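You operate a simulated robot arm through the tools that you are given. There is no shell and no other tool.

You are at the controls of a simulated robot arm. One attempt, no reset.

Task
Put things in order on the top of the grey bench. At the end: the silver paste jar is on the brown filter carton (marked "OIL"); the red wire brush stands where the green bush stood; the green bush stands where the silver paste jar stood; the yellow stop peg from the top of the grey bench stands where the red wire brush stood; whatever was shut is shut again. Leave all else as you found it, and nothing knocked over. Set down upright: paste jar.

Only the result counts: the job must be done as asked and must still hold three seconds after the hand-in. Knocking over, shifting, dropping, spilling or breaking anything else fails it.

Robot
A 6-joint arm with a two-finger parallel gripper, fixed in place. Base frame: the origin is at the foot of the arm, x ahead of it, y to its left, z up; the work surface is at about z = 0. Lengths are in m, angles in rad, forces in N, time in s.
With the tool pointing down near the work surface it reaches from about 0.12 to 0.5 m from the base axis. Its first joint turns from -1.257 to 1.257 rad. Payload 0.65 kg.
The tool frame sits at the grasp point between the pads (the TCP): z along the fingers, y along the line on which they close. The tips reach 0.025 m beyond it. Largest opening 0.076 m; finger width 0.018, thickness 0.01; the body of the gripper, 0.036 by 0.078 m, starts 0.045 m behind the TCP.
Orientation is that of the tool frame in the base frame, as a unit quaternion [w, x, y, z]. With the fingers straight down and closing along the base's y, the tool's x points along the base's -x, its y along +y and its z along -z.

Tools
- The arm moves only by the tool step_arm. Its argument "targets" is a list of rows, each a list of 7 numbers: the finger opening in m, from 0 to 0.076, then the shift along the tool's x, y, z in m, then the turn, a rotation vector about the tool's x, y, z in rad. In form: [[fingers, tx, ty, tz, ax, ay, az], ...]. A call has 1 to 20 rows; each row shifts and turns the commanded pose from where the row before left it, along the tool's axes as they then stand. A row lasts 0.2 s, in which the tool goes at most 0.05 m and 0.15 rad; a call with a longer step from one row to the next is refused whole, and so is a gripper value outside its range. Where a pose cannot be reached the arm comes as near as it can. A force on the tool above 40 N (or 10 N above the force at the start of the call, whichever is more), or a blocked arm, ends the call early, and 0.2 s more pass. Each finger travels about 0.108 m/s and halts on what it meets, pressing with about 33 N; the grip force reading is that of the motor and also rises with nothing between the fingers. The clock runs only during rows and for 0.2 s after the last one: add rows that do not move to give the fingers time. The reply holds the time, the measured pose of the TCP, the force on the tool along the base axes, the opening and the grip force, in the units named above and with some noise, with the torque about the TCP (base axes, N m) and any sound that the robot's microphone picked up.
- Cameras (640 x 400 px; columns grow to the right, rows downward): "scene" is fixed at [0.0297, 0.2523, 0.4247]; the picture's right is [-0.94, -0.33, 0.00], its down [-0.12, 0.33, -0.94] and it looks along [0.31, -0.88, -0.35] (base axes); focal length 327 px, centre (320, 200). "wrist" rides on the gripper at [0.058, 0.011, -0.081] in the tool frame; the picture's right is [-0.18, 0.98, 0.00], its down [-0.75, -0.14, -0.64] and it looks along [-0.63, -0.12, 0.77] (tool axes); focal length 243 px, centre (320, 200). There is no depth. A picture from a camera that has moved, and an enlarged one, comes with that camera's place and axes in the base frame and with its lens.
- capture(camera): a new picture of that camera. No time passes.
- enlarge(camera, box): a new picture of the part [left, top, right, bottom] of that camera's present view, enlarged. No time passes.
- sign_off(): hands the job in; it is judged then, once.

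Places have to be worked out from the pictures, the camera data and where the tool is seen. Open the gripper and draw the arm clear of the work before you hand the job in, unless the task says otherwise.

The tools are called after ">>>" by a JSON object that holds its "api" and its "payload". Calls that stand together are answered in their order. step_arm: Moves the arm, as the interface text tells. Its arguments: {"type":"object","properties":{"targets":{"type":"array"}},"required":["targets"]} The other tools are called the same way: capture (camera) takes a picture; enlarge (camera, box) takes an enlarged picture of a part of a camera's view; sign_off () hands the job in.

At the start:

```text
time_s: 0.0
eef_pos: [0.1828, -0.1283, 0.3015]
tool_rot: [0.0, 0.0, 1.0, -0.001]
ft_force: [0.4, 0.1, 0.4]
wrist_torque: [-0.01, 0.01, -0.01]
gripper_width: 0.0759
grasp_force: 0.1
```

scene: 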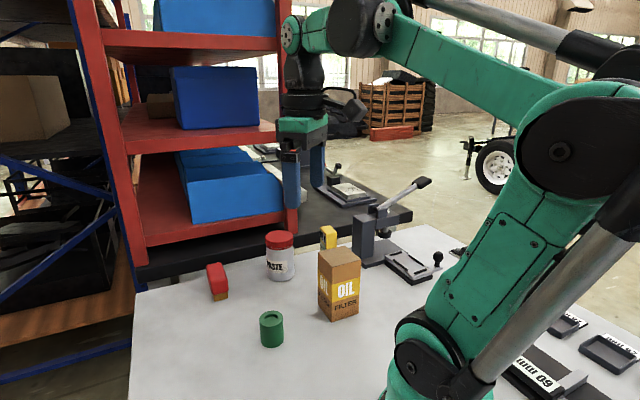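
wrist: 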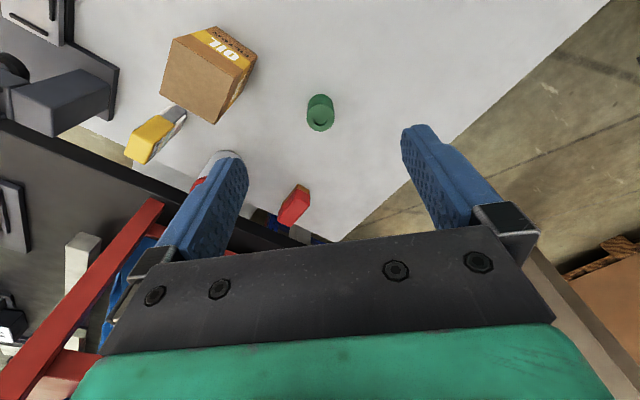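

I start by looking more closely at the objects on the bench in both camera views.

>>> {"api": "enlarge", "payload": {"camera": "scene", "box": [190, 210, 390, 360]}}

>>> {"api": "enlarge", "payload": {"camera": "wrist", "box": [100, 0, 420, 250]}}

>>> {"api": "enlarge", "payload": {"camera": "scene", "box": [320, 150, 640, 400]}}

```text
2.67 times, centred on (290, 285) of scene
camera zoom: at [0.0297, 0.2523, 0.4247], right [-0.94, -0.33, 0.0], down [-0.12, 0.33, -0.94], along [0.31, -0.88, -0.35], focal length 872 px, centre (400, -27)
```

zoom: 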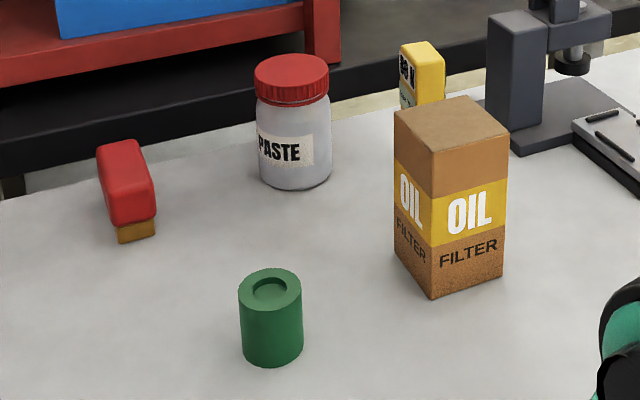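

```text
1.60 times, centred on (260, 125) of wrist
camera zoom: at [0.1246, -0.1174, 0.3831], right [0.18, 0.98, 0.0], down [0.75, -0.14, 0.64], along [0.63, -0.12, -0.77], focal length 388 px, centre (416, 320)
```

zoom: 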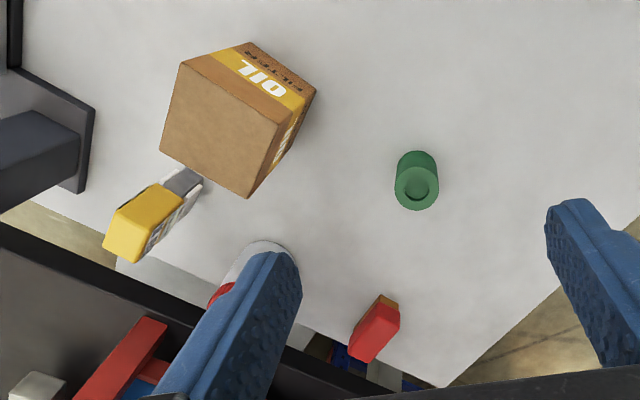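

```text
1.60 times, centred on (480, 275) of scene
camera zoom: at [0.0297, 0.2523, 0.4247], right [-0.94, -0.33, 0.0], down [-0.12, 0.33, -0.94], along [0.31, -0.88, -0.35], focal length 523 px, centre (64, 80)
```

zoom: 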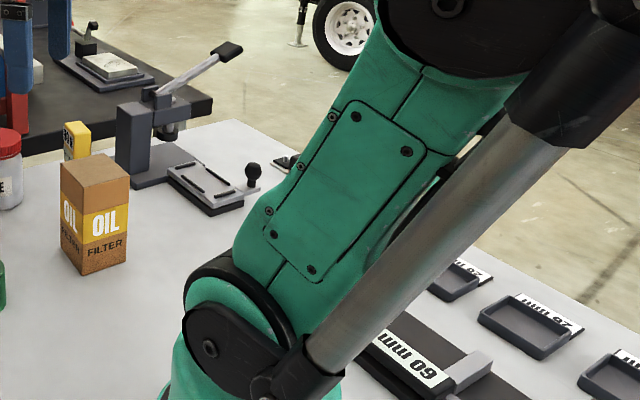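

The carton, jar, brush and bush are roughly located; I need to know precisely what the yellow item is and how the brush stands, so I zoom in further.

>>> {"api": "enlarge", "payload": {"camera": "scene", "box": [300, 210, 360, 250]}}

>>> {"api": "enlarge", "payload": {"camera": "wrist", "box": [110, 80, 230, 180]}}

>>> {"api": "enlarge", "payload": {"camera": "scene", "box": [190, 250, 250, 310]}}

>>> {"api": "enlarge", "payload": {"camera": "scene", "box": [490, 280, 640, 400]}}

```text
10.00 times, centred on (330, 230) of scene
camera zoom: at [0.0297, 0.2523, 0.4247], right [-0.94, -0.33, 0.0], down [-0.12, 0.33, -0.94], along [0.31, -0.88, -0.35], focal length 3271 px, centre (220, -100)
```

zoom: 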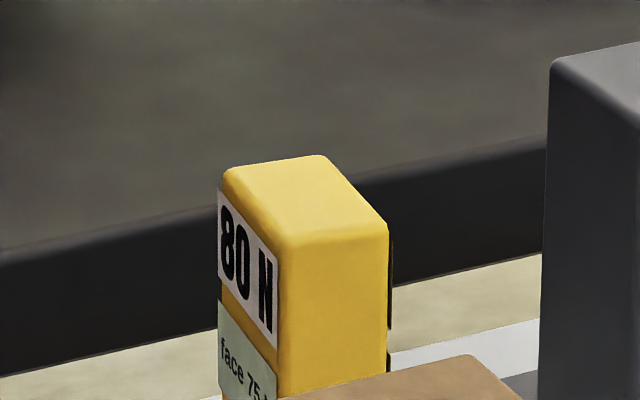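

```text
4.00 times, centred on (170, 130) of wrist
camera zoom: at [0.1246, -0.1174, 0.3831], right [0.18, 0.98, 0.0], down [0.75, -0.14, 0.64], along [0.63, -0.12, -0.77], focal length 970 px, centre (920, 480)
```

zoom: 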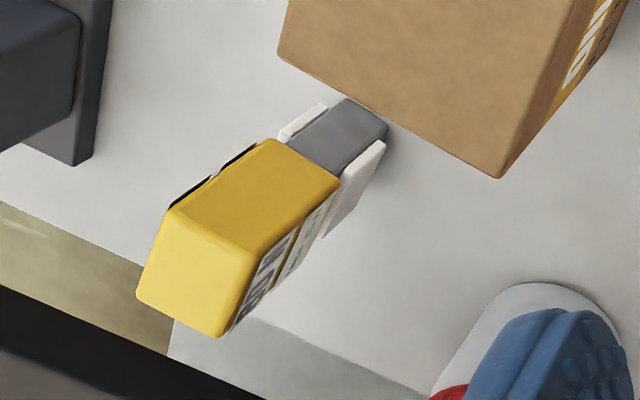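

```text
6.67 times, centred on (220, 280) of scene
camera zoom: at [0.0297, 0.2523, 0.4247], right [-0.94, -0.33, 0.0], down [-0.12, 0.33, -0.94], along [0.31, -0.88, -0.35], focal length 2181 px, centre (987, -333)
```

zoom: 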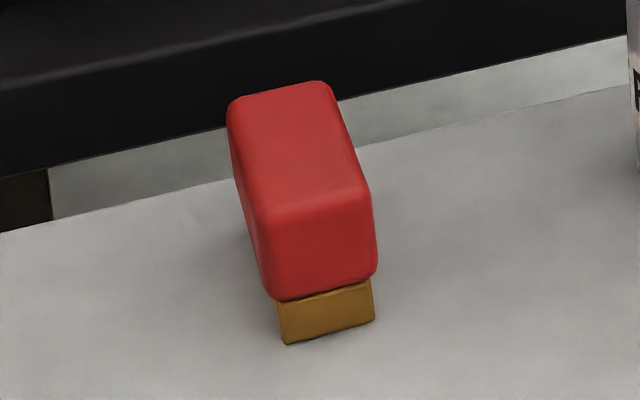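

```text
3.33 times, centred on (565, 340) of scene
camera zoom: at [0.0297, 0.2523, 0.4247], right [-0.94, -0.33, 0.0], down [-0.12, 0.33, -0.94], along [0.31, -0.88, -0.35], focal length 1090 px, centre (-497, -267)
```

zoom: 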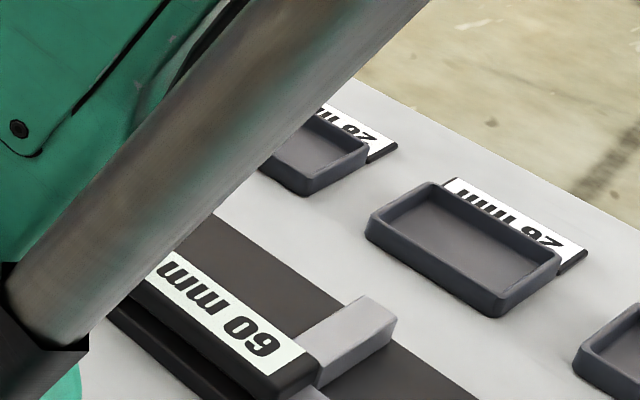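

The tall yellow item is labelled "80 N / face 75…", perhaps a gauge or clamp rather than a stop peg, so I have to look over the rest of the bench. I raise the arm straight up and look through the wrist camera.

>>> {"api": "step_arm", "payload": {"targets": [[0.076, 0, 0, -0.04, 0, 0, 0], [0.076, 0, 0, -0.04, 0, 0, 0], [0.076, 0, 0, -0.04, 0, 0, 0]]}}

```text
time_s: 0.8
eef_pos: [0.1832, -0.1278, 0.4126]
tool_rot: [0.0, 0.0, 1.0, -0.001]
ft_force: [-1.3, -0.2, 0.4]
wrist_torque: [-0.01, 0.0, 0.0]
gripper_width: 0.0758
grasp_force: 0.2
out of reach, approached as far as the arm can: row 3
```

>>> {"api": "capture", "payload": {"camera": "wrist"}}

>>> {"api": "capture", "payload": {"camera": "scene"}}

```text
taken
camera wrist: at [0.1254, -0.1172, 0.4935], right [0.18, 0.98, 0.0], down [0.75, -0.14, 0.64], along [0.63, -0.12, -0.77], focal length 243 px, centre (320, 200)
```

wrist: 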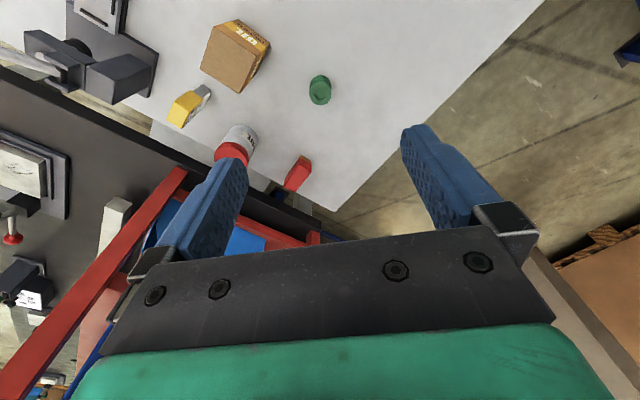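

```text
taken
```

scene: 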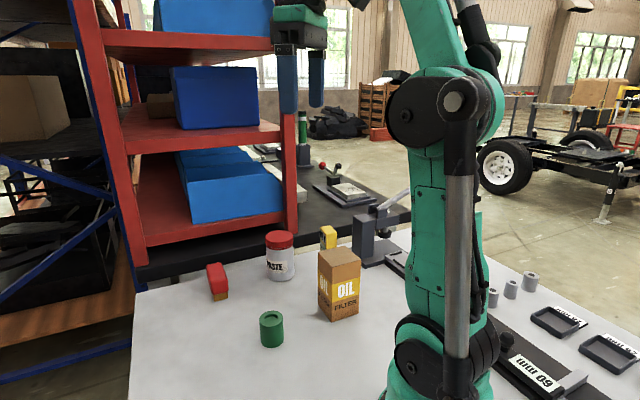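

Some grey cylinders and trays are visible to the right of the arm base. I turn the tool about its axis so that the wrist camera looks toward -y to view the rest of the bench.

>>> {"api": "step_arm", "payload": {"targets": [[0.076, 0, 0, 0.03, 0, 0, 0.14], [0.076, 0, 0, 0, 0, 0, 0.14], [0.076, 0, 0, 0, 0, 0, 0.14], [0.076, 0, 0, 0, 0, 0, 0.14], [0.076, 0, 0, 0, 0, 0, 0.14], [0.076, 0, 0, 0, 0, 0, 0.14], [0.076, 0, 0, 0, 0, 0, 0.14], [0.076, 0, 0, 0, 0, 0, 0.14]]}}

>>> {"api": "capture", "payload": {"camera": "wrist"}}

>>> {"api": "enlarge", "payload": {"camera": "scene", "box": [320, 170, 640, 400]}}

```text
time_s: 2.6
eef_pos: [0.1819, -0.1274, 0.3825]
tool_rot: [0.001, 0.533, 0.846, 0.0]
ft_force: [-0.2, -0.2, -0.7]
wrist_torque: [-0.02, 0.01, -0.03]
gripper_width: 0.0762
grasp_force: 0.0
```

```text
taken
camera wrist: at [0.1675, -0.0709, 0.463], right [0.97, 0.26, 0.0], down [0.2, -0.74, 0.65], along [0.17, -0.62, -0.76], focal length 243 px, centre (320, 200)
```

wrist: 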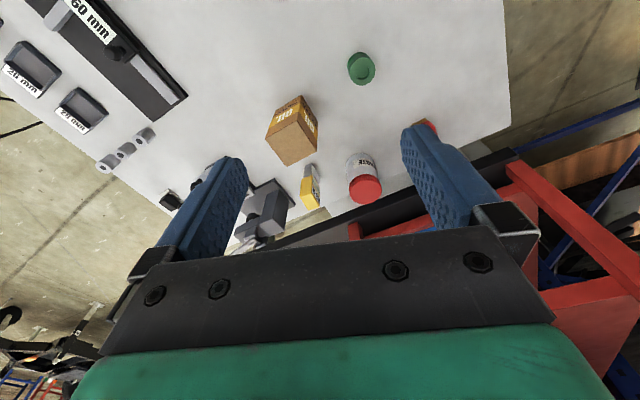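

```text
1.74 times, centred on (480, 285) of scene
camera zoom: at [0.0297, 0.2523, 0.4247], right [-0.94, -0.33, 0.0], down [-0.12, 0.33, -0.94], along [0.31, -0.88, -0.35], focal length 569 px, centre (42, 52)
```

zoom: 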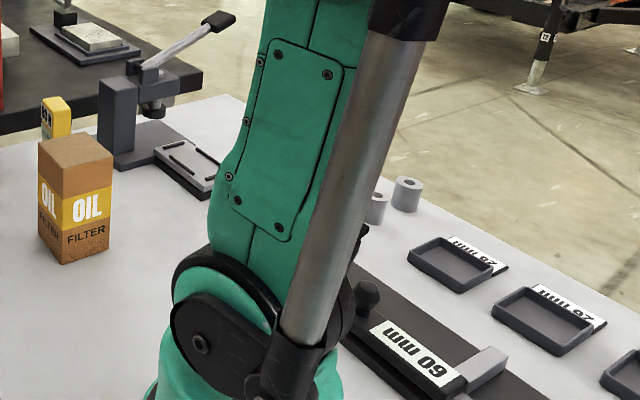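

I zoom into this new wrist picture to look at the yellow item, the lever press and small parts.

>>> {"api": "enlarge", "payload": {"camera": "wrist", "box": [260, 90, 400, 220]}}

>>> {"api": "enlarge", "payload": {"camera": "wrist", "box": [0, 0, 260, 220]}}

>>> {"api": "enlarge", "payload": {"camera": "wrist", "box": [460, 100, 640, 260]}}

```text
3.08 times, centred on (330, 155) of wrist
camera zoom: at [0.1675, -0.0709, 0.463], right [0.97, 0.26, 0.0], down [0.2, -0.74, 0.65], along [0.17, -0.62, -0.76], focal length 746 px, centre (289, 338)
```

zoom: 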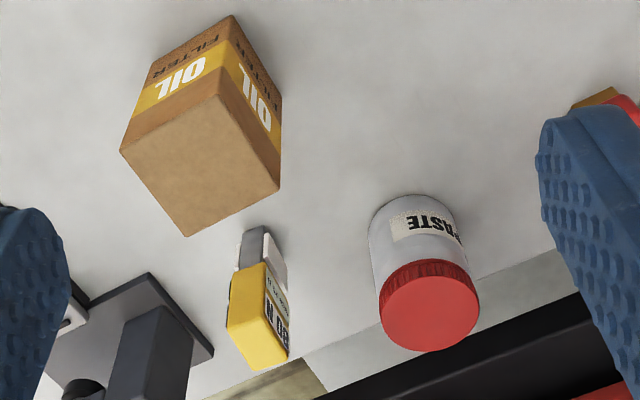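

```text
1.82 times, centred on (130, 110) of wrist
camera zoom: at [0.1675, -0.0709, 0.463], right [0.97, 0.26, 0.0], down [0.2, -0.74, 0.65], along [0.17, -0.62, -0.76], focal length 441 px, centre (666, 364)
```

zoom: 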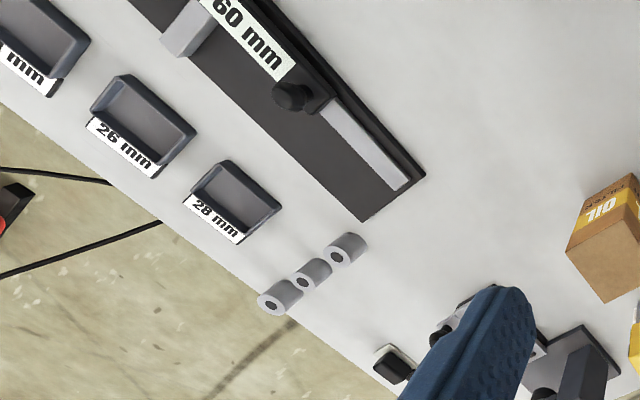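

```text
2.50 times, centred on (550, 180) of wrist
camera zoom: at [0.1675, -0.0709, 0.463], right [0.97, 0.26, 0.0], down [0.2, -0.74, 0.65], along [0.17, -0.62, -0.76], focal length 606 px, centre (-255, 250)
```

zoom: 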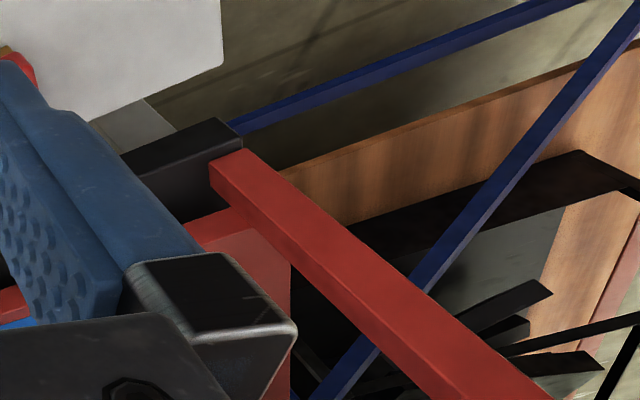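

The yellow 80 N item stands behind the carton; no other yellow item appears on this side. I turn the camera the other way to look at the +y side of the bench.

>>> {"api": "step_arm", "payload": {"targets": [[0.076, 0, 0, 0, 0, 0, -0.14], [0.076, 0, 0, 0, 0, 0, -0.14], [0.076, 0, 0, 0, 0, 0, -0.14], [0.076, 0, 0, 0, 0, 0, -0.14], [0.076, 0, 0, 0, 0, 0, -0.14], [0.076, 0, 0, 0, 0, 0, -0.14], [0.076, 0, 0, 0, 0, 0, -0.14], [0.076, 0, 0, 0, 0, 0, -0.14], [0.076, 0, 0, 0, 0, 0, -0.14], [0.076, 0, 0, 0, 0, 0, -0.14], [0.076, 0, 0, 0, 0, 0, -0.14], [0.076, 0, 0, 0, 0, 0, -0.14], [0.076, 0, 0, 0, 0, 0, -0.14], [0.076, 0, 0, 0, 0, 0, -0.14], [0.076, 0, 0, 0, 0, 0, -0.14], [0.076, 0, 0, 0, 0, 0, -0.14]]}}

>>> {"api": "capture", "payload": {"camera": "wrist"}}

>>> {"api": "capture", "payload": {"camera": "scene"}}

```text
time_s: 6.0
eef_pos: [0.1823, -0.1273, 0.3823]
tool_rot: [0.0, -0.532, 0.847, -0.001]
ft_force: [0.2, 0.3, 0.2]
wrist_torque: [0.0, 0.04, -0.05]
gripper_width: 0.0761
grasp_force: 0.0
```

```text
taken
camera wrist: at [0.148, -0.1756, 0.4632], right [-0.81, 0.59, 0.0], down [0.45, 0.62, 0.64], along [0.38, 0.52, -0.77], focal length 243 px, centre (320, 200)
```

wrist: 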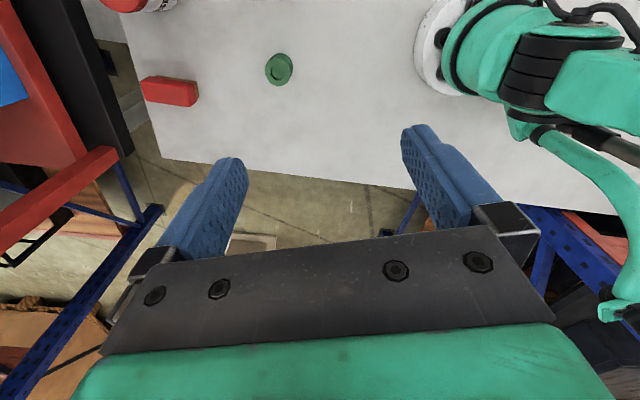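

```text
taken
```

scene: 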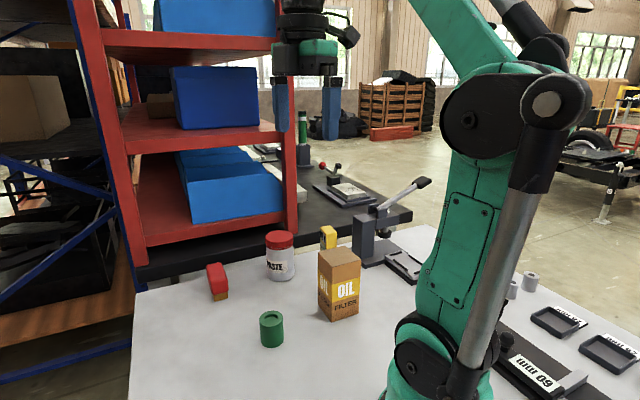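

The +y side of the bench is empty, so the yellow item behind the carton seems the only yellow one on this bench. I turn back and move the camera to the far side over x≈0.32 to read its label and see its foot.

>>> {"api": "step_arm", "payload": {"targets": [[0.076, 0, 0, 0, 0, 0, 0.14], [0.076, 0, 0, 0, 0, 0, 0.14], [0.076, 0, 0, 0, 0, 0, 0.14], [0.076, 0, 0, 0, 0, 0, 0.14], [0.076, 0, 0, 0, 0, 0, 0.14], [0.076, 0, 0, 0, 0, 0, 0.14], [0.076, 0, 0, 0, 0, 0, 0.14], [0.076, 0, 0, 0, 0, 0, 0.14], [0.076, -0.035, 0, 0.02, 0, 0, 0], [0.076, -0.035, 0, 0.02, 0, 0, 0], [0.076, -0.035, 0, 0.02, 0, 0, 0], [0.076, -0.035, 0, 0.02, 0, 0, 0], [0.076, 0, 0, 0, 0, 0, 0.14], [0.076, 0, 0, 0, 0, 0, 0.14], [0.076, 0, 0, 0, 0, 0, 0.14], [0.076, 0, 0, 0, 0, 0, 0.14], [0.076, 0, 0, 0, 0, 0, 0.14], [0.076, 0, 0, 0, 0, 0, 0.14], [0.076, 0, 0, 0, 0, 0, 0.14], [0.076, 0, 0, 0, 0, 0, 0.14]]}}

>>> {"api": "capture", "payload": {"camera": "wrist"}}

```text
time_s: 10.2
eef_pos: [0.3226, -0.1287, 0.3028]
tool_rot: [0.001, 0.532, 0.847, 0.0]
ft_force: [-0.2, -0.2, -0.2]
wrist_torque: [-0.01, -0.01, 0.03]
gripper_width: 0.0761
grasp_force: 0.1
```

```text
taken
camera wrist: at [0.3077, -0.0718, 0.3835], right [0.97, 0.26, 0.0], down [0.2, -0.74, 0.65], along [0.17, -0.62, -0.76], focal length 243 px, centre (320, 200)
```

wrist: 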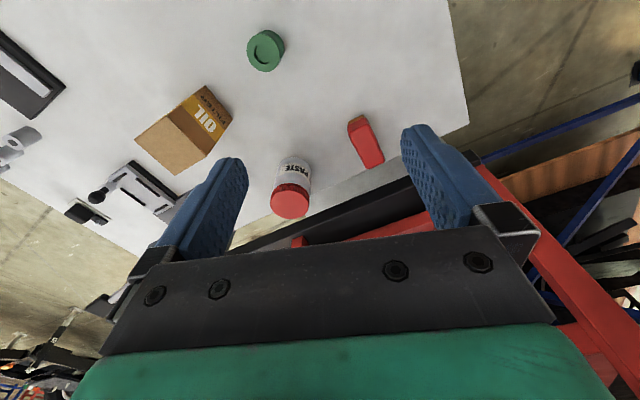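

The yellow item is hidden behind the left finger; I close the fingers to clear the view.

>>> {"api": "step_arm", "payload": {"targets": [[0.0, 0, 0, 0, 0, 0, 0], [0.0, 0, 0, 0, 0, 0, 0], [0.0, 0, 0, 0, 0, 0, 0]]}}

>>> {"api": "capture", "payload": {"camera": "wrist"}}

>>> {"api": "enlarge", "payload": {"camera": "wrist", "box": [160, 130, 260, 230]}}

>>> {"api": "enlarge", "payload": {"camera": "wrist", "box": [0, 100, 200, 240]}}

```text
time_s: 11.0
eef_pos: [0.3211, -0.1287, 0.3023]
tool_rot: [0.001, 0.531, 0.847, -0.001]
ft_force: [-0.3, -0.1, -0.1]
wrist_torque: [-0.01, -0.01, 0.01]
gripper_width: 0.0
grasp_force: 23.5
```

```text
taken
camera wrist: at [0.3075, -0.0718, 0.3835], right [0.97, 0.26, 0.0], down [0.2, -0.74, 0.65], along [0.17, -0.62, -0.76], focal length 243 px, centre (320, 200)
```

wrist: 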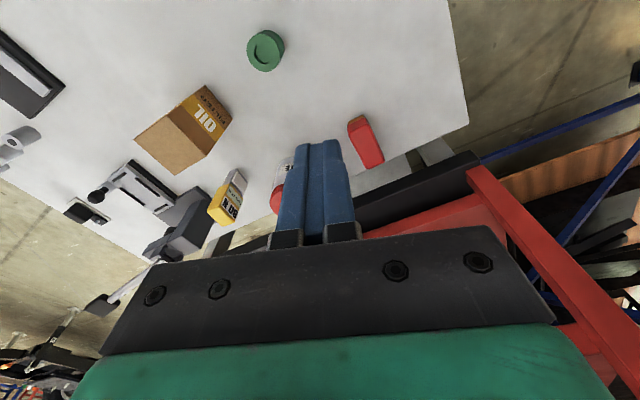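

```text
4.00 times, centred on (210, 180) of wrist
camera zoom: at [0.3075, -0.0718, 0.3835], right [0.97, 0.26, 0.0], down [0.2, -0.74, 0.65], along [0.17, -0.62, -0.76], focal length 970 px, centre (760, 280)
```

zoom: 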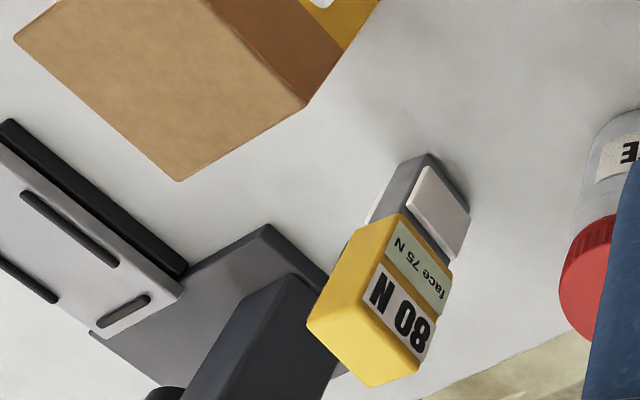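

```text
2.86 times, centred on (100, 170) of wrist
camera zoom: at [0.3075, -0.0718, 0.3835], right [0.97, 0.26, 0.0], down [0.2, -0.74, 0.65], along [0.17, -0.62, -0.76], focal length 693 px, centre (949, 286)
```

zoom: 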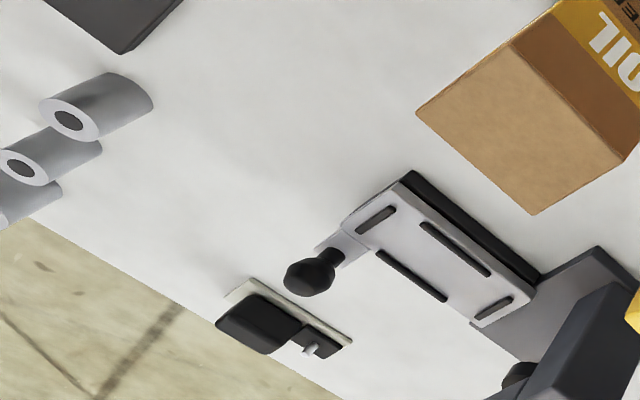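

The yellow item carries "80 N / face 75 N" and two white pads at its grey foot. I check the black bench and rack for any other yellow pieces, to be sure which is meant.

>>> {"api": "enlarge", "payload": {"camera": "scene", "box": [240, 120, 440, 260]}}

>>> {"api": "enlarge", "payload": {"camera": "scene", "box": [0, 100, 200, 300]}}

>>> {"api": "capture", "payload": {"camera": "scene"}}

```text
2.86 times, centred on (340, 190) of scene
camera zoom: at [0.0297, 0.2523, 0.4247], right [-0.94, -0.33, 0.0], down [-0.12, 0.33, -0.94], along [0.31, -0.88, -0.35], focal length 935 px, centre (263, 229)
```

zoom: 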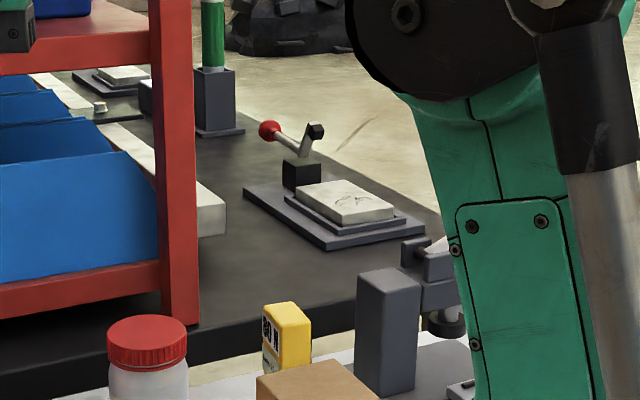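

```text
2.00 times, centred on (100, 200) of scene
camera zoom: at [0.0297, 0.2523, 0.4247], right [-0.94, -0.33, 0.0], down [-0.12, 0.33, -0.94], along [0.31, -0.88, -0.35], focal length 654 px, centre (760, 200)
```

zoom: 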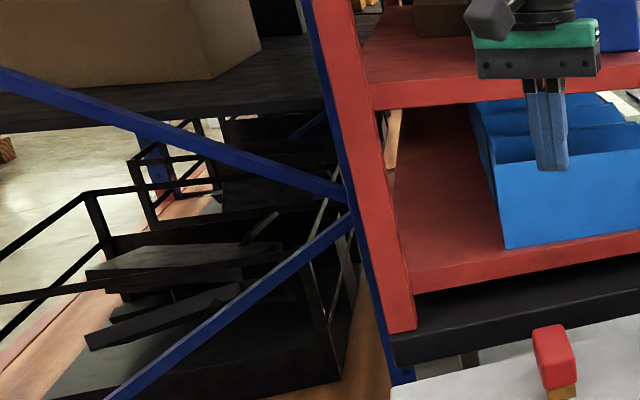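

```text
taken
```

scene: 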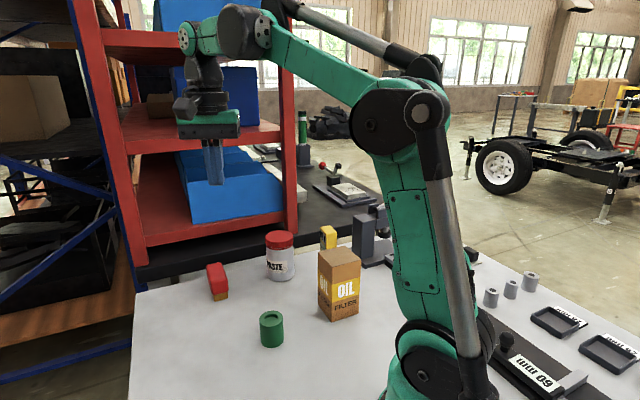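

No other yellow item is anywhere in sight, so this is the stop peg. I zoom in hard on the peg, and the brush and jar for accurate poses.

>>> {"api": "enlarge", "payload": {"camera": "wrist", "box": [195, 160, 260, 235]}}

>>> {"api": "enlarge", "payload": {"camera": "wrist", "box": [330, 100, 400, 180]}}

>>> {"api": "enlarge", "payload": {"camera": "wrist", "box": [120, 20, 300, 180]}}

```text
5.33 times, centred on (228, 198) of wrist
camera zoom: at [0.3075, -0.0718, 0.3835], right [0.97, 0.26, 0.0], down [0.2, -0.74, 0.65], along [0.17, -0.62, -0.76], focal length 1294 px, centre (813, 213)
```

zoom: 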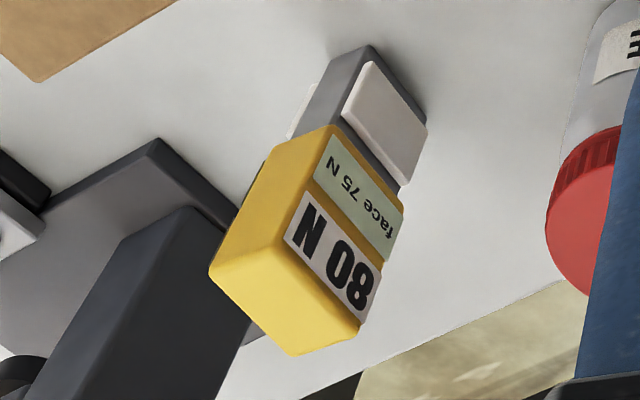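

```text
5.00 times, centred on (365, 140) of wrist
camera zoom: at [0.3075, -0.0718, 0.3835], right [0.97, 0.26, 0.0], down [0.2, -0.74, 0.65], along [0.17, -0.62, -0.76], focal length 1213 px, centre (95, 500)
```

zoom: 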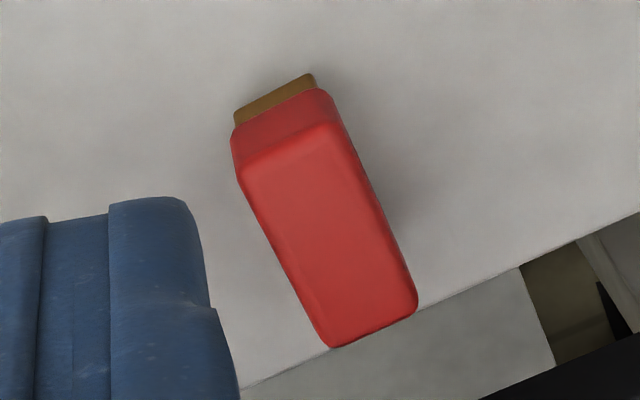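

```text
2.50 times, centred on (210, 100) of wrist
camera zoom: at [0.3075, -0.0718, 0.3835], right [0.97, 0.26, 0.0], down [0.2, -0.74, 0.65], along [0.17, -0.62, -0.76], focal length 606 px, centre (595, 450)
```

zoom: 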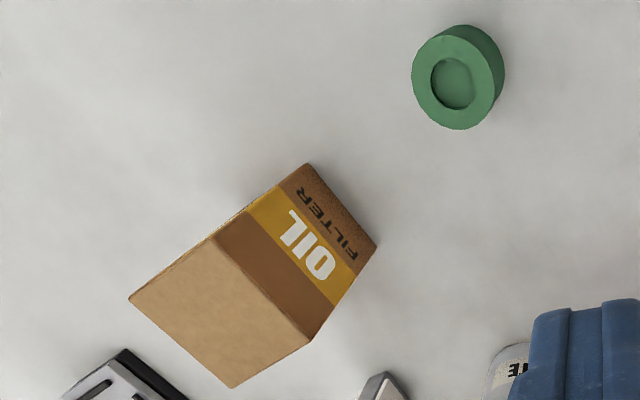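

The peg foot centre comes out near (0.229, -0.361), brush centre near (0.427, -0.228), jar near (0.328, -0.328), bush near (0.254, -0.139), carton near (0.169, -0.256) with top about 0.117; everything lies square to the bench at 45°. I turn the tool to close along the 45° line, open, and go above the jar for a check.

>>> {"api": "step_arm", "payload": {"targets": [[0.076, 0, 0, 0, 0, 0, -0.1117], [0.076, 0, 0, 0, 0, 0, -0.1117], [0.076, 0, 0, 0, 0, 0, -0.1117], [0.076, -0.0293, -0.0272, 0.01, 0, 0, 0], [0.076, -0.0293, -0.0272, 0.01, 0, 0, 0], [0.076, -0.0293, -0.0272, 0.01, 0, 0, 0], [0.076, -0.0293, -0.0272, 0.01, 0, 0, 0], [0.076, -0.0293, -0.0272, 0.01, 0, 0, 0], [0.076, 0, 0, 0, 0, 0, 0]]}}

>>> {"api": "capture", "payload": {"camera": "wrist"}}

>>> {"api": "capture", "payload": {"camera": "scene"}}

```text
time_s: 13.0
eef_pos: [0.3118, -0.314, 0.2367]
tool_rot: [0.0, 0.383, 0.924, -0.001]
ft_force: [0.4, 0.6, -0.1]
wrist_torque: [0.03, 0.01, 0.0]
gripper_width: 0.0757
grasp_force: 0.2
out of reach, approached as far as the arm can: row 7, 8
```

```text
taken
camera wrist: at [0.2801, -0.2656, 0.3185], right [0.83, 0.56, 0.0], down [0.43, -0.63, 0.64], along [0.36, -0.53, -0.76], focal length 243 px, centre (320, 200)
```

wrist: 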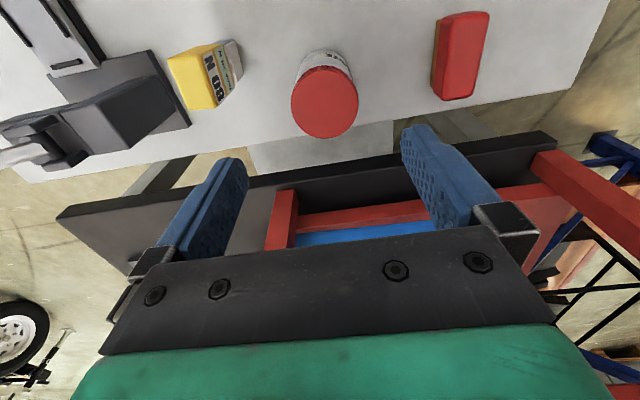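

```text
taken
```

scene: 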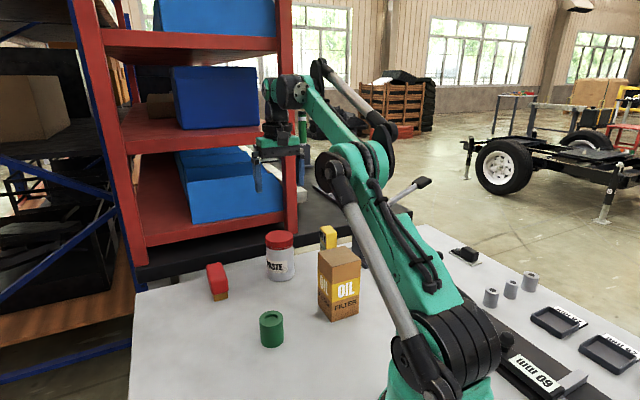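

The arm stops short at this height and radius, so far places must be approached low. I enlarge both views of the jar for an accurate centre before descending.

>>> {"api": "enlarge", "payload": {"camera": "wrist", "box": [270, 30, 380, 150]}}

>>> {"api": "enlarge", "payload": {"camera": "scene", "box": [245, 220, 315, 295]}}

>>> {"api": "enlarge", "payload": {"camera": "wrist", "box": [400, 0, 520, 120]}}

>>> {"api": "enlarge", "payload": {"camera": "wrist", "box": [150, 20, 270, 140]}}

```text
3.33 times, centred on (325, 90) of wrist
camera zoom: at [0.2801, -0.2656, 0.3185], right [0.83, 0.56, 0.0], down [0.43, -0.63, 0.64], along [0.36, -0.53, -0.76], focal length 809 px, centre (303, 567)
```

zoom: 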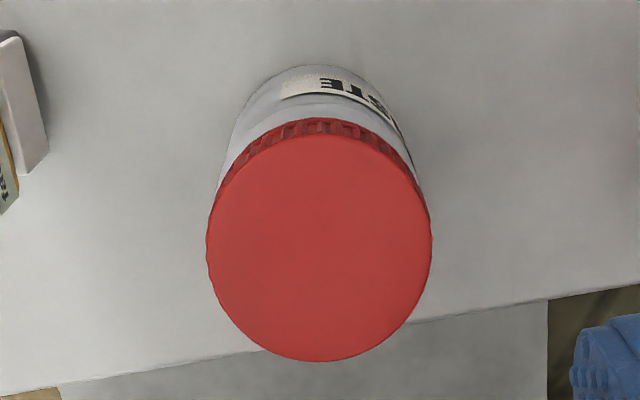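

```text
5.33 times, centred on (280, 258) of scene
camera zoom: at [0.0297, 0.2523, 0.4247], right [-0.94, -0.33, 0.0], down [-0.12, 0.33, -0.94], along [0.31, -0.88, -0.35], focal length 1744 px, centre (533, -107)
```

zoom: 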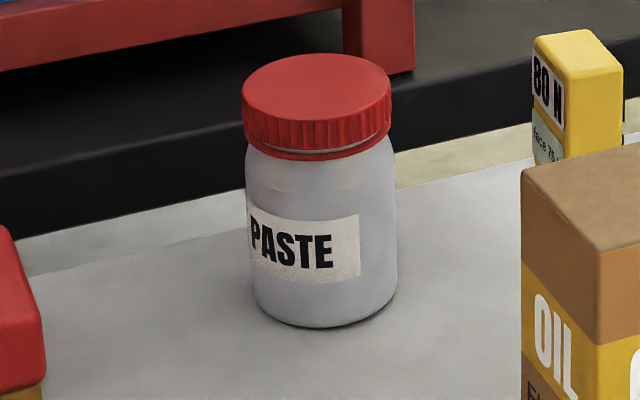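

```text
3.33 times, centred on (460, 60) of wrist
camera zoom: at [0.2801, -0.2656, 0.3185], right [0.83, 0.56, 0.0], down [0.43, -0.63, 0.64], along [0.36, -0.53, -0.76], focal length 809 px, centre (-147, 667)
```

zoom: 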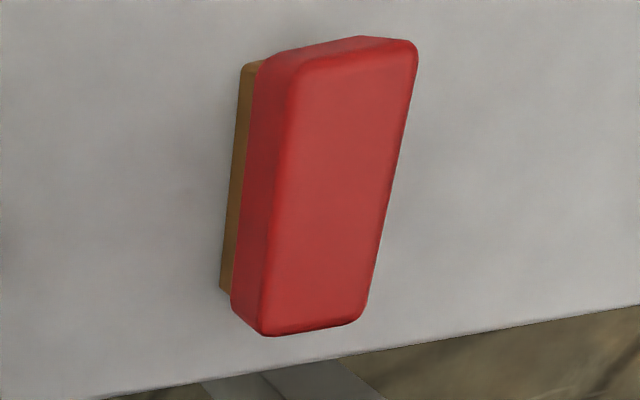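

```text
3.33 times, centred on (210, 80) of wrist
camera zoom: at [0.2801, -0.2656, 0.3185], right [0.83, 0.56, 0.0], down [0.43, -0.63, 0.64], along [0.36, -0.53, -0.76], focal length 809 px, centre (687, 600)
```

zoom: 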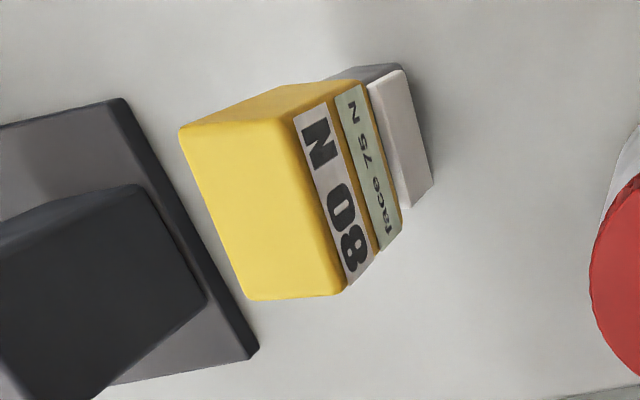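

Jar centre refines to about (0.327, -0.327), top near 0.094, diameter about 0.061. I descend a little first, to learn how the commanded pose carried over from the out-of-reach rows.

>>> {"api": "step_arm", "payload": {"targets": [[0.076, 0, 0, 0.035, 0, 0, 0], [0.076, 0, 0, 0.035, 0, 0, 0], [0.076, 0, 0, 0, 0, 0, 0]]}}

```text
time_s: 13.8
eef_pos: [0.3126, -0.3128, 0.1668]
tool_rot: [0.001, 0.383, 0.924, -0.001]
ft_force: [-0.9, 0.1, -0.4]
wrist_torque: [-0.02, -0.04, 0.0]
gripper_width: 0.076
grasp_force: 0.0
```

The command simply continues from the actual pose. I move right above the jar at z≈0.155 (tips 3 cm above the lid) and look.

>>> {"api": "step_arm", "payload": {"targets": [[0.076, -0.0203, 0.0009, 0.006, 0, 0, 0], [0.076, 0, 0, 0.006, 0, 0, 0], [0.076, 0, 0, 0, 0, 0, 0]]}}

>>> {"api": "capture", "payload": {"camera": "wrist"}}

>>> {"api": "enlarge", "payload": {"camera": "scene", "box": [220, 140, 380, 300]}}

```text
time_s: 14.6
eef_pos: [0.3288, -0.3254, 0.1554]
tool_rot: [0.001, 0.383, 0.924, -0.001]
ft_force: [0.1, -0.2, 0.7]
wrist_torque: [-0.01, -0.01, 0.01]
gripper_width: 0.0758
grasp_force: 0.0
```

```text
taken
camera wrist: at [0.295, -0.2774, 0.2357], right [0.83, 0.56, 0.0], down [0.43, -0.63, 0.64], along [0.36, -0.53, -0.76], focal length 243 px, centre (320, 200)
```

wrist: 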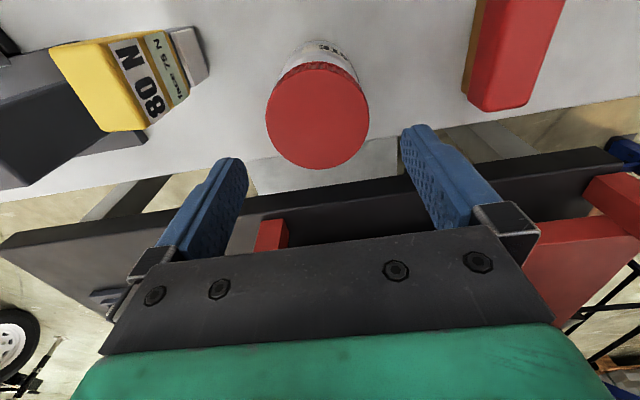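

```text
2.50 times, centred on (300, 220) of scene
camera zoom: at [0.0297, 0.2523, 0.4247], right [-0.94, -0.33, 0.0], down [-0.12, 0.33, -0.94], along [0.31, -0.88, -0.35], focal length 818 px, centre (370, 150)
```

zoom: 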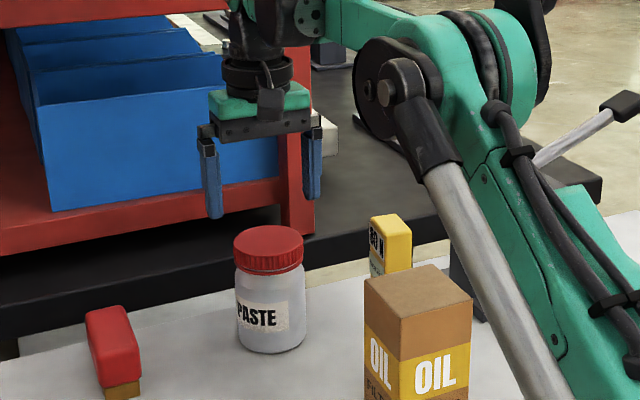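

The lid is centred within about 1–2 mm between the fingers. I descend to z≈0.06 with the fingers open.

>>> {"api": "step_arm", "payload": {"targets": [[0.076, 0.001, -0.001, 0.024, 0, 0, 0], [0.076, 0, 0, 0.024, 0, 0, 0], [0.076, 0, 0, 0.024, 0, 0, 0], [0.076, 0, 0, 0.022, 0, 0, 0], [0.076, 0, 0, 0, 0, 0, 0]]}}

>>> {"api": "capture", "payload": {"camera": "wrist"}}

>>> {"api": "enlarge", "payload": {"camera": "scene", "box": [220, 180, 340, 300]}}

```text
time_s: 15.8
eef_pos: [0.3251, -0.3246, 0.0599]
tool_rot: [0.002, 0.382, 0.924, -0.001]
ft_force: [0.1, 0.7, 0.7]
wrist_torque: [0.02, 0.03, -0.03]
gripper_width: 0.0758
grasp_force: 0.1
```

```text
taken
camera wrist: at [0.2924, -0.2761, 0.1414], right [0.83, 0.56, 0.0], down [0.43, -0.63, 0.64], along [0.36, -0.53, -0.76], focal length 243 px, centre (320, 200)
```

wrist: 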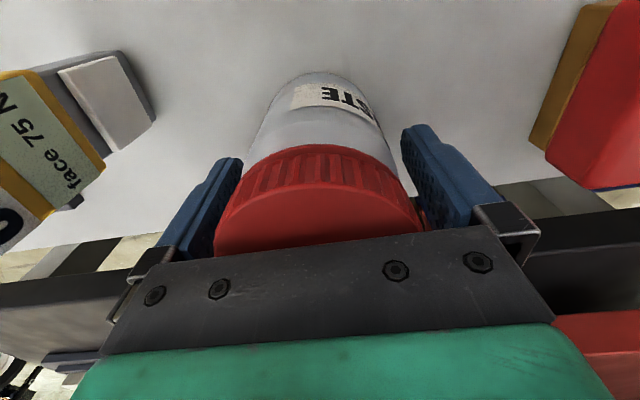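

```text
3.33 times, centred on (280, 240) of scene
camera zoom: at [0.0297, 0.2523, 0.4247], right [-0.94, -0.33, 0.0], down [-0.12, 0.33, -0.94], along [0.31, -0.88, -0.35], focal length 1090 px, centre (453, 67)
```

zoom: 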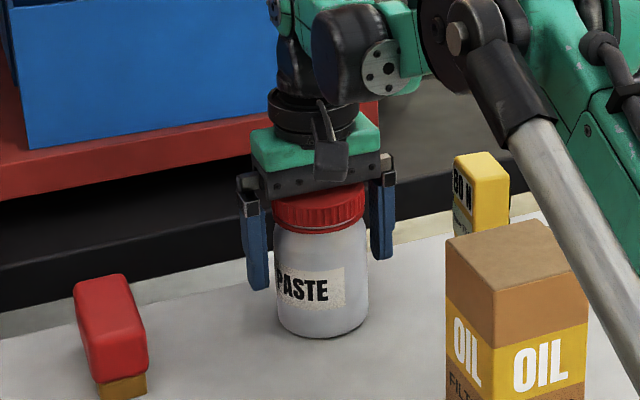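

The jar sits between the fingers with gaps on both sides and no contact force. I close the gripper on it.

>>> {"api": "step_arm", "payload": {"targets": [[0.055, 0, 0, 0, 0, 0, 0], [0.04, 0, 0, 0, 0, 0, 0], [0.04, 0, 0, 0, 0, 0, 0], [0.04, 0, 0, 0, 0, 0, 0]]}}

```text
time_s: 16.8
eef_pos: [0.3251, -0.3242, 0.0607]
tool_rot: [0.001, 0.382, 0.924, -0.002]
ft_force: [0.1, -0.1, -0.8]
wrist_torque: [0.04, 0.04, 0.0]
gripper_width: 0.0609
grasp_force: 33.2
```

Gripped at 60.9 mm with 33 N. I record the jar's place as about (0.326, -0.325) and lift, drawing slightly inward.

>>> {"api": "step_arm", "payload": {"targets": [[0.04, 0, 0, -0.02, 0, 0, 0], [0.04, 0, 0, -0.03, 0, 0, 0], [0.04, 0, 0, -0.03, 0, 0, 0], [0.04, 0.0234, 0.0022, -0.02, 0, 0, 0], [0.04, 0.0234, 0.0022, -0.02, 0, 0, 0], [0.04, 0.0234, 0.0022, -0.03, 0, 0, 0], [0.04, 0, 0, 0, 0, 0, 0]]}}

>>> {"api": "capture", "payload": {"camera": "scene"}}

>>> {"api": "capture", "payload": {"camera": "wrist"}}

```text
time_s: 18.4
eef_pos: [0.2817, -0.2709, 0.2113]
tool_rot: [0.001, 0.383, 0.924, -0.001]
ft_force: [-0.1, 0.8, -3.8]
wrist_torque: [0.02, 0.01, 0.0]
gripper_width: 0.0608
grasp_force: 33.1
```

```text
taken
```

scene: 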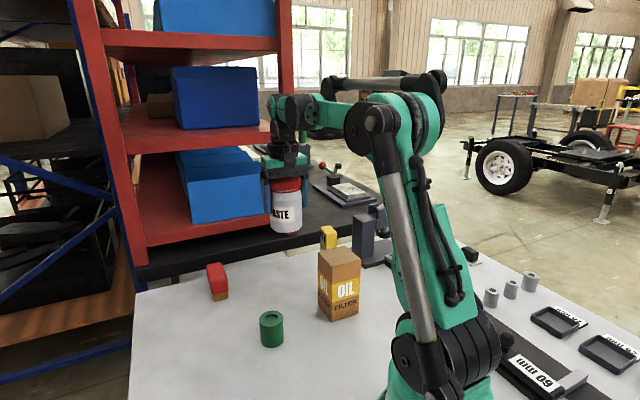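

```text
taken
camera wrist: at [0.2483, -0.2232, 0.2929], right [0.83, 0.56, 0.0], down [0.43, -0.63, 0.64], along [0.36, -0.53, -0.76], focal length 243 px, centre (320, 200)
```

wrist: 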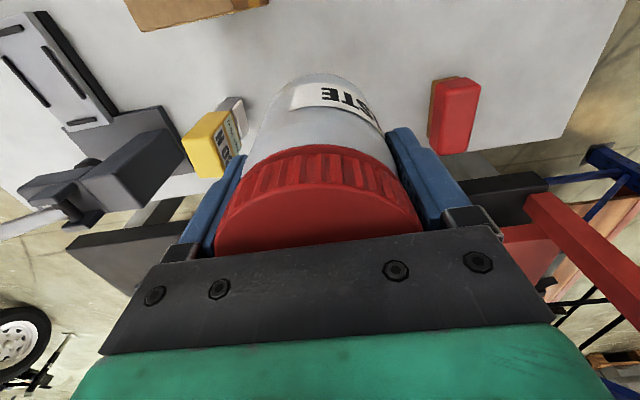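

The jar is held upright, at about 0.4 kg. I bring it over the carton centre at (0.170, -0.255), with the jar's bottom about 4 cm above the carton top.

>>> {"api": "step_arm", "payload": {"targets": [[0.04, 0.018, -0.0135, -0.002, 0, 0, 0], [0.04, 0.018, -0.0135, -0.002, 0, 0, 0], [0.04, 0.018, -0.0135, 0, 0, 0, 0], [0.04, 0.018, -0.0135, 0, 0, 0, 0], [0.04, 0.018, -0.0135, 0, 0, 0, 0], [0.04, 0, 0, 0, 0, 0, 0]]}}

>>> {"api": "enlarge", "payload": {"camera": "scene", "box": [260, 160, 420, 330]}}

>>> {"api": "capture", "payload": {"camera": "wrist"}}

```text
time_s: 19.8
eef_pos: [0.1699, -0.2554, 0.2137]
tool_rot: [0.001, 0.383, 0.924, -0.001]
ft_force: [0.6, 0.0, -5.0]
wrist_torque: [0.05, -0.04, 0.02]
gripper_width: 0.0609
grasp_force: 33.3
```

```text
2.35 times, centred on (340, 245) of scene
camera zoom: at [0.0297, 0.2523, 0.4247], right [-0.94, -0.33, 0.0], down [-0.12, 0.33, -0.94], along [0.31, -0.88, -0.35], focal length 770 px, centre (273, 94)
```

zoom: 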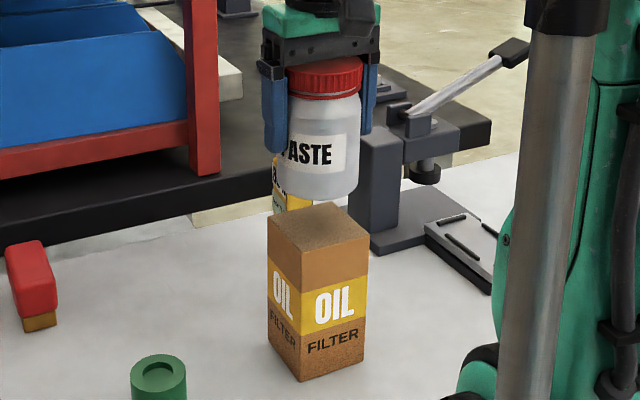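

```text
taken
camera wrist: at [0.1375, -0.2062, 0.2955], right [0.83, 0.56, 0.0], down [0.43, -0.63, 0.64], along [0.36, -0.53, -0.76], focal length 243 px, centre (320, 200)
```

wrist: 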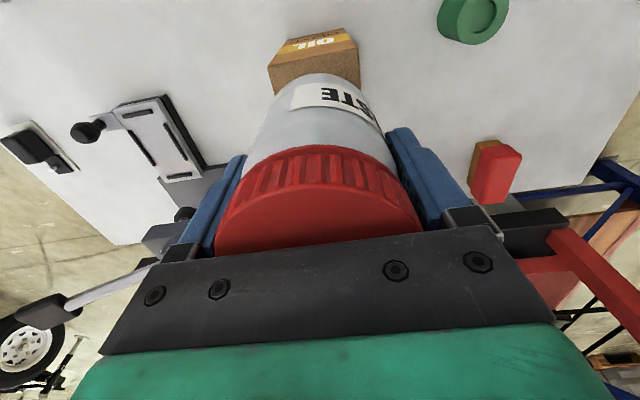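

The jar's centre is within 2 mm of the carton's centre. I lower to about 4 mm above the carton and read the forces.

>>> {"api": "step_arm", "payload": {"targets": [[0.04, -0.001, 0.001, 0.015, 0, 0, 0], [0.04, 0, 0, 0.01, 0, 0, 0], [0.04, 0, 0, 0.005, 0, 0, 0], [0.04, 0, 0, 0, 0, 0, 0]]}}

>>> {"api": "enlarge", "payload": {"camera": "scene", "box": [290, 200, 380, 290]}}

```text
time_s: 20.8
eef_pos: [0.1699, -0.254, 0.1844]
tool_rot: [0.001, 0.383, 0.924, -0.001]
ft_force: [0.2, -0.3, -4.0]
wrist_torque: [0.0, 0.03, -0.01]
gripper_width: 0.0608
grasp_force: 32.9
```

```text
4.44 times, centred on (335, 245) of scene
camera zoom: at [0.0297, 0.2523, 0.4247], right [-0.94, -0.33, 0.0], down [-0.12, 0.33, -0.94], along [0.31, -0.88, -0.35], focal length 1454 px, centre (253, 0)
```

zoom: 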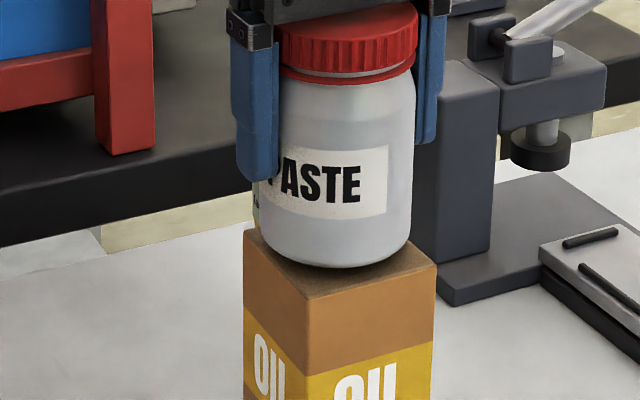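

Alignment looks good. I lower in small steps, watching the vertical force.

>>> {"api": "step_arm", "payload": {"targets": [[0.04, 0, 0, 0.002, 0, 0, 0], [0.04, 0, 0, 0.002, 0, 0, 0]]}}

```text
time_s: 21.4
eef_pos: [0.171, -0.256, 0.182]
tool_rot: [0.0, 0.382, 0.924, -0.001]
ft_force: [-1.0, -0.4, -4.8]
wrist_torque: [0.02, 0.0, 0.04]
gripper_width: 0.0609
grasp_force: 32.7
```

>>> {"api": "step_arm", "payload": {"targets": [[0.04, 0, 0, 0.0015, 0, 0, 0], [0.04, 0, 0, 0.0015, 0, 0, 0]]}}

```text
time_s: 22.0
eef_pos: [0.1715, -0.2546, 0.1781]
tool_rot: [0.001, 0.383, 0.924, -0.001]
ft_force: [-0.8, 1.1, 32.6]
wrist_torque: [0.02, -0.26, -0.19]
gripper_width: 0.0609
grasp_force: 32.9
```

Contact: the vertical force jumped to +33 N, so I back off a millimetre to relieve it.

>>> {"api": "step_arm", "payload": {"targets": [[0.04, 0, 0, -0.0008, 0, 0, 0]]}}

```text
time_s: 22.4
eef_pos: [0.1722, -0.2556, 0.1797]
tool_rot: [0.002, 0.384, 0.923, -0.002]
ft_force: [-2.4, -3.3, 15.5]
wrist_torque: [-0.18, -0.15, -0.05]
gripper_width: 0.0606
grasp_force: 33.1
```

>>> {"api": "step_arm", "payload": {"targets": [[0.04, 0, 0, -0.0007, 0, 0, 0]]}}

>>> {"api": "enlarge", "payload": {"camera": "scene", "box": [290, 200, 380, 330]}}

```text
time_s: 22.8
eef_pos: [0.1712, -0.253, 0.1792]
tool_rot: [0.0, 0.382, 0.924, -0.002]
ft_force: [-0.4, -0.1, -5.1]
wrist_torque: [0.01, -0.01, 0.0]
gripper_width: 0.0606
grasp_force: 33.5
```

```text
3.08 times, centred on (335, 265) of scene
camera zoom: at [0.0297, 0.2523, 0.4247], right [-0.94, -0.33, 0.0], down [-0.12, 0.33, -0.94], along [0.31, -0.88, -0.35], focal length 1006 px, centre (274, 0)
```

zoom: 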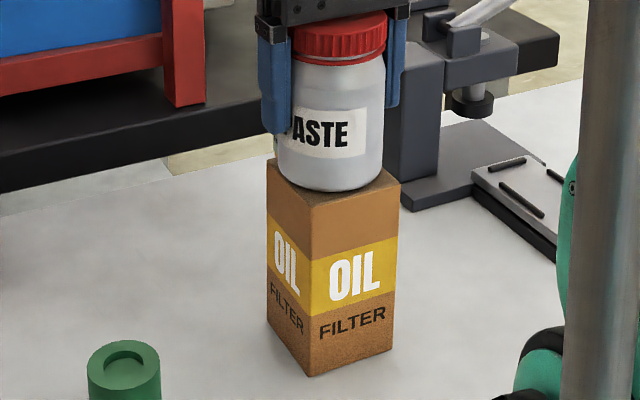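

It now just hovers a fraction of a millimetre above; I lower 0.4 mm and open the fingers in small increments, with no other motion.

>>> {"api": "step_arm", "payload": {"targets": [[0.04, 0, 0, 0.0004, 0, 0, 0], [0.066, 0, 0, 0, 0, 0, 0], [0.076, 0, 0, 0, 0, 0, 0], [0.076, 0, 0, 0, 0, 0, 0]]}}

>>> {"api": "enlarge", "payload": {"camera": "scene", "box": [290, 190, 380, 330]}}

>>> {"api": "capture", "payload": {"camera": "wrist"}}

```text
time_s: 23.8
eef_pos: [0.1708, -0.2546, 0.1796]
tool_rot: [0.0, 0.383, 0.924, -0.001]
ft_force: [-0.9, 0.0, 0.3]
wrist_torque: [0.02, 0.03, -0.02]
gripper_width: 0.076
grasp_force: 0.2
```

```text
2.86 times, centred on (335, 260) of scene
camera zoom: at [0.0297, 0.2523, 0.4247], right [-0.94, -0.33, 0.0], down [-0.12, 0.33, -0.94], along [0.31, -0.88, -0.35], focal length 935 px, centre (277, 29)
```

zoom: 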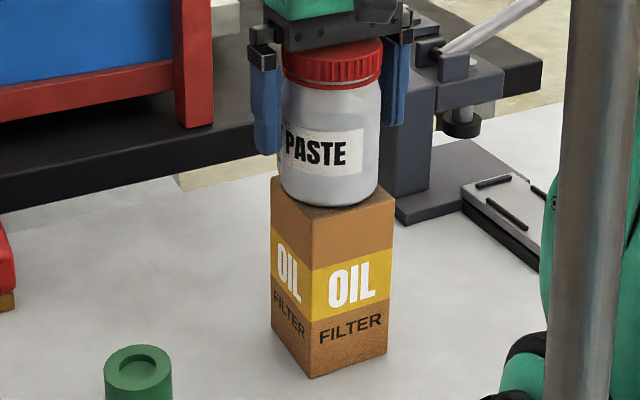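

```text
taken
camera wrist: at [0.1384, -0.2061, 0.2606], right [0.83, 0.56, 0.0], down [0.43, -0.63, 0.64], along [0.36, -0.53, -0.76], focal length 243 px, centre (320, 200)
```

wrist: 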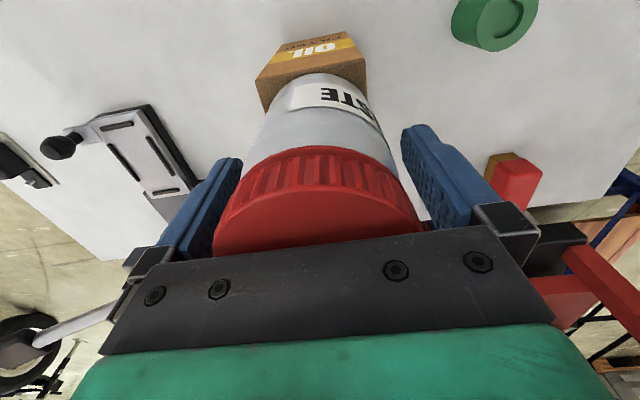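

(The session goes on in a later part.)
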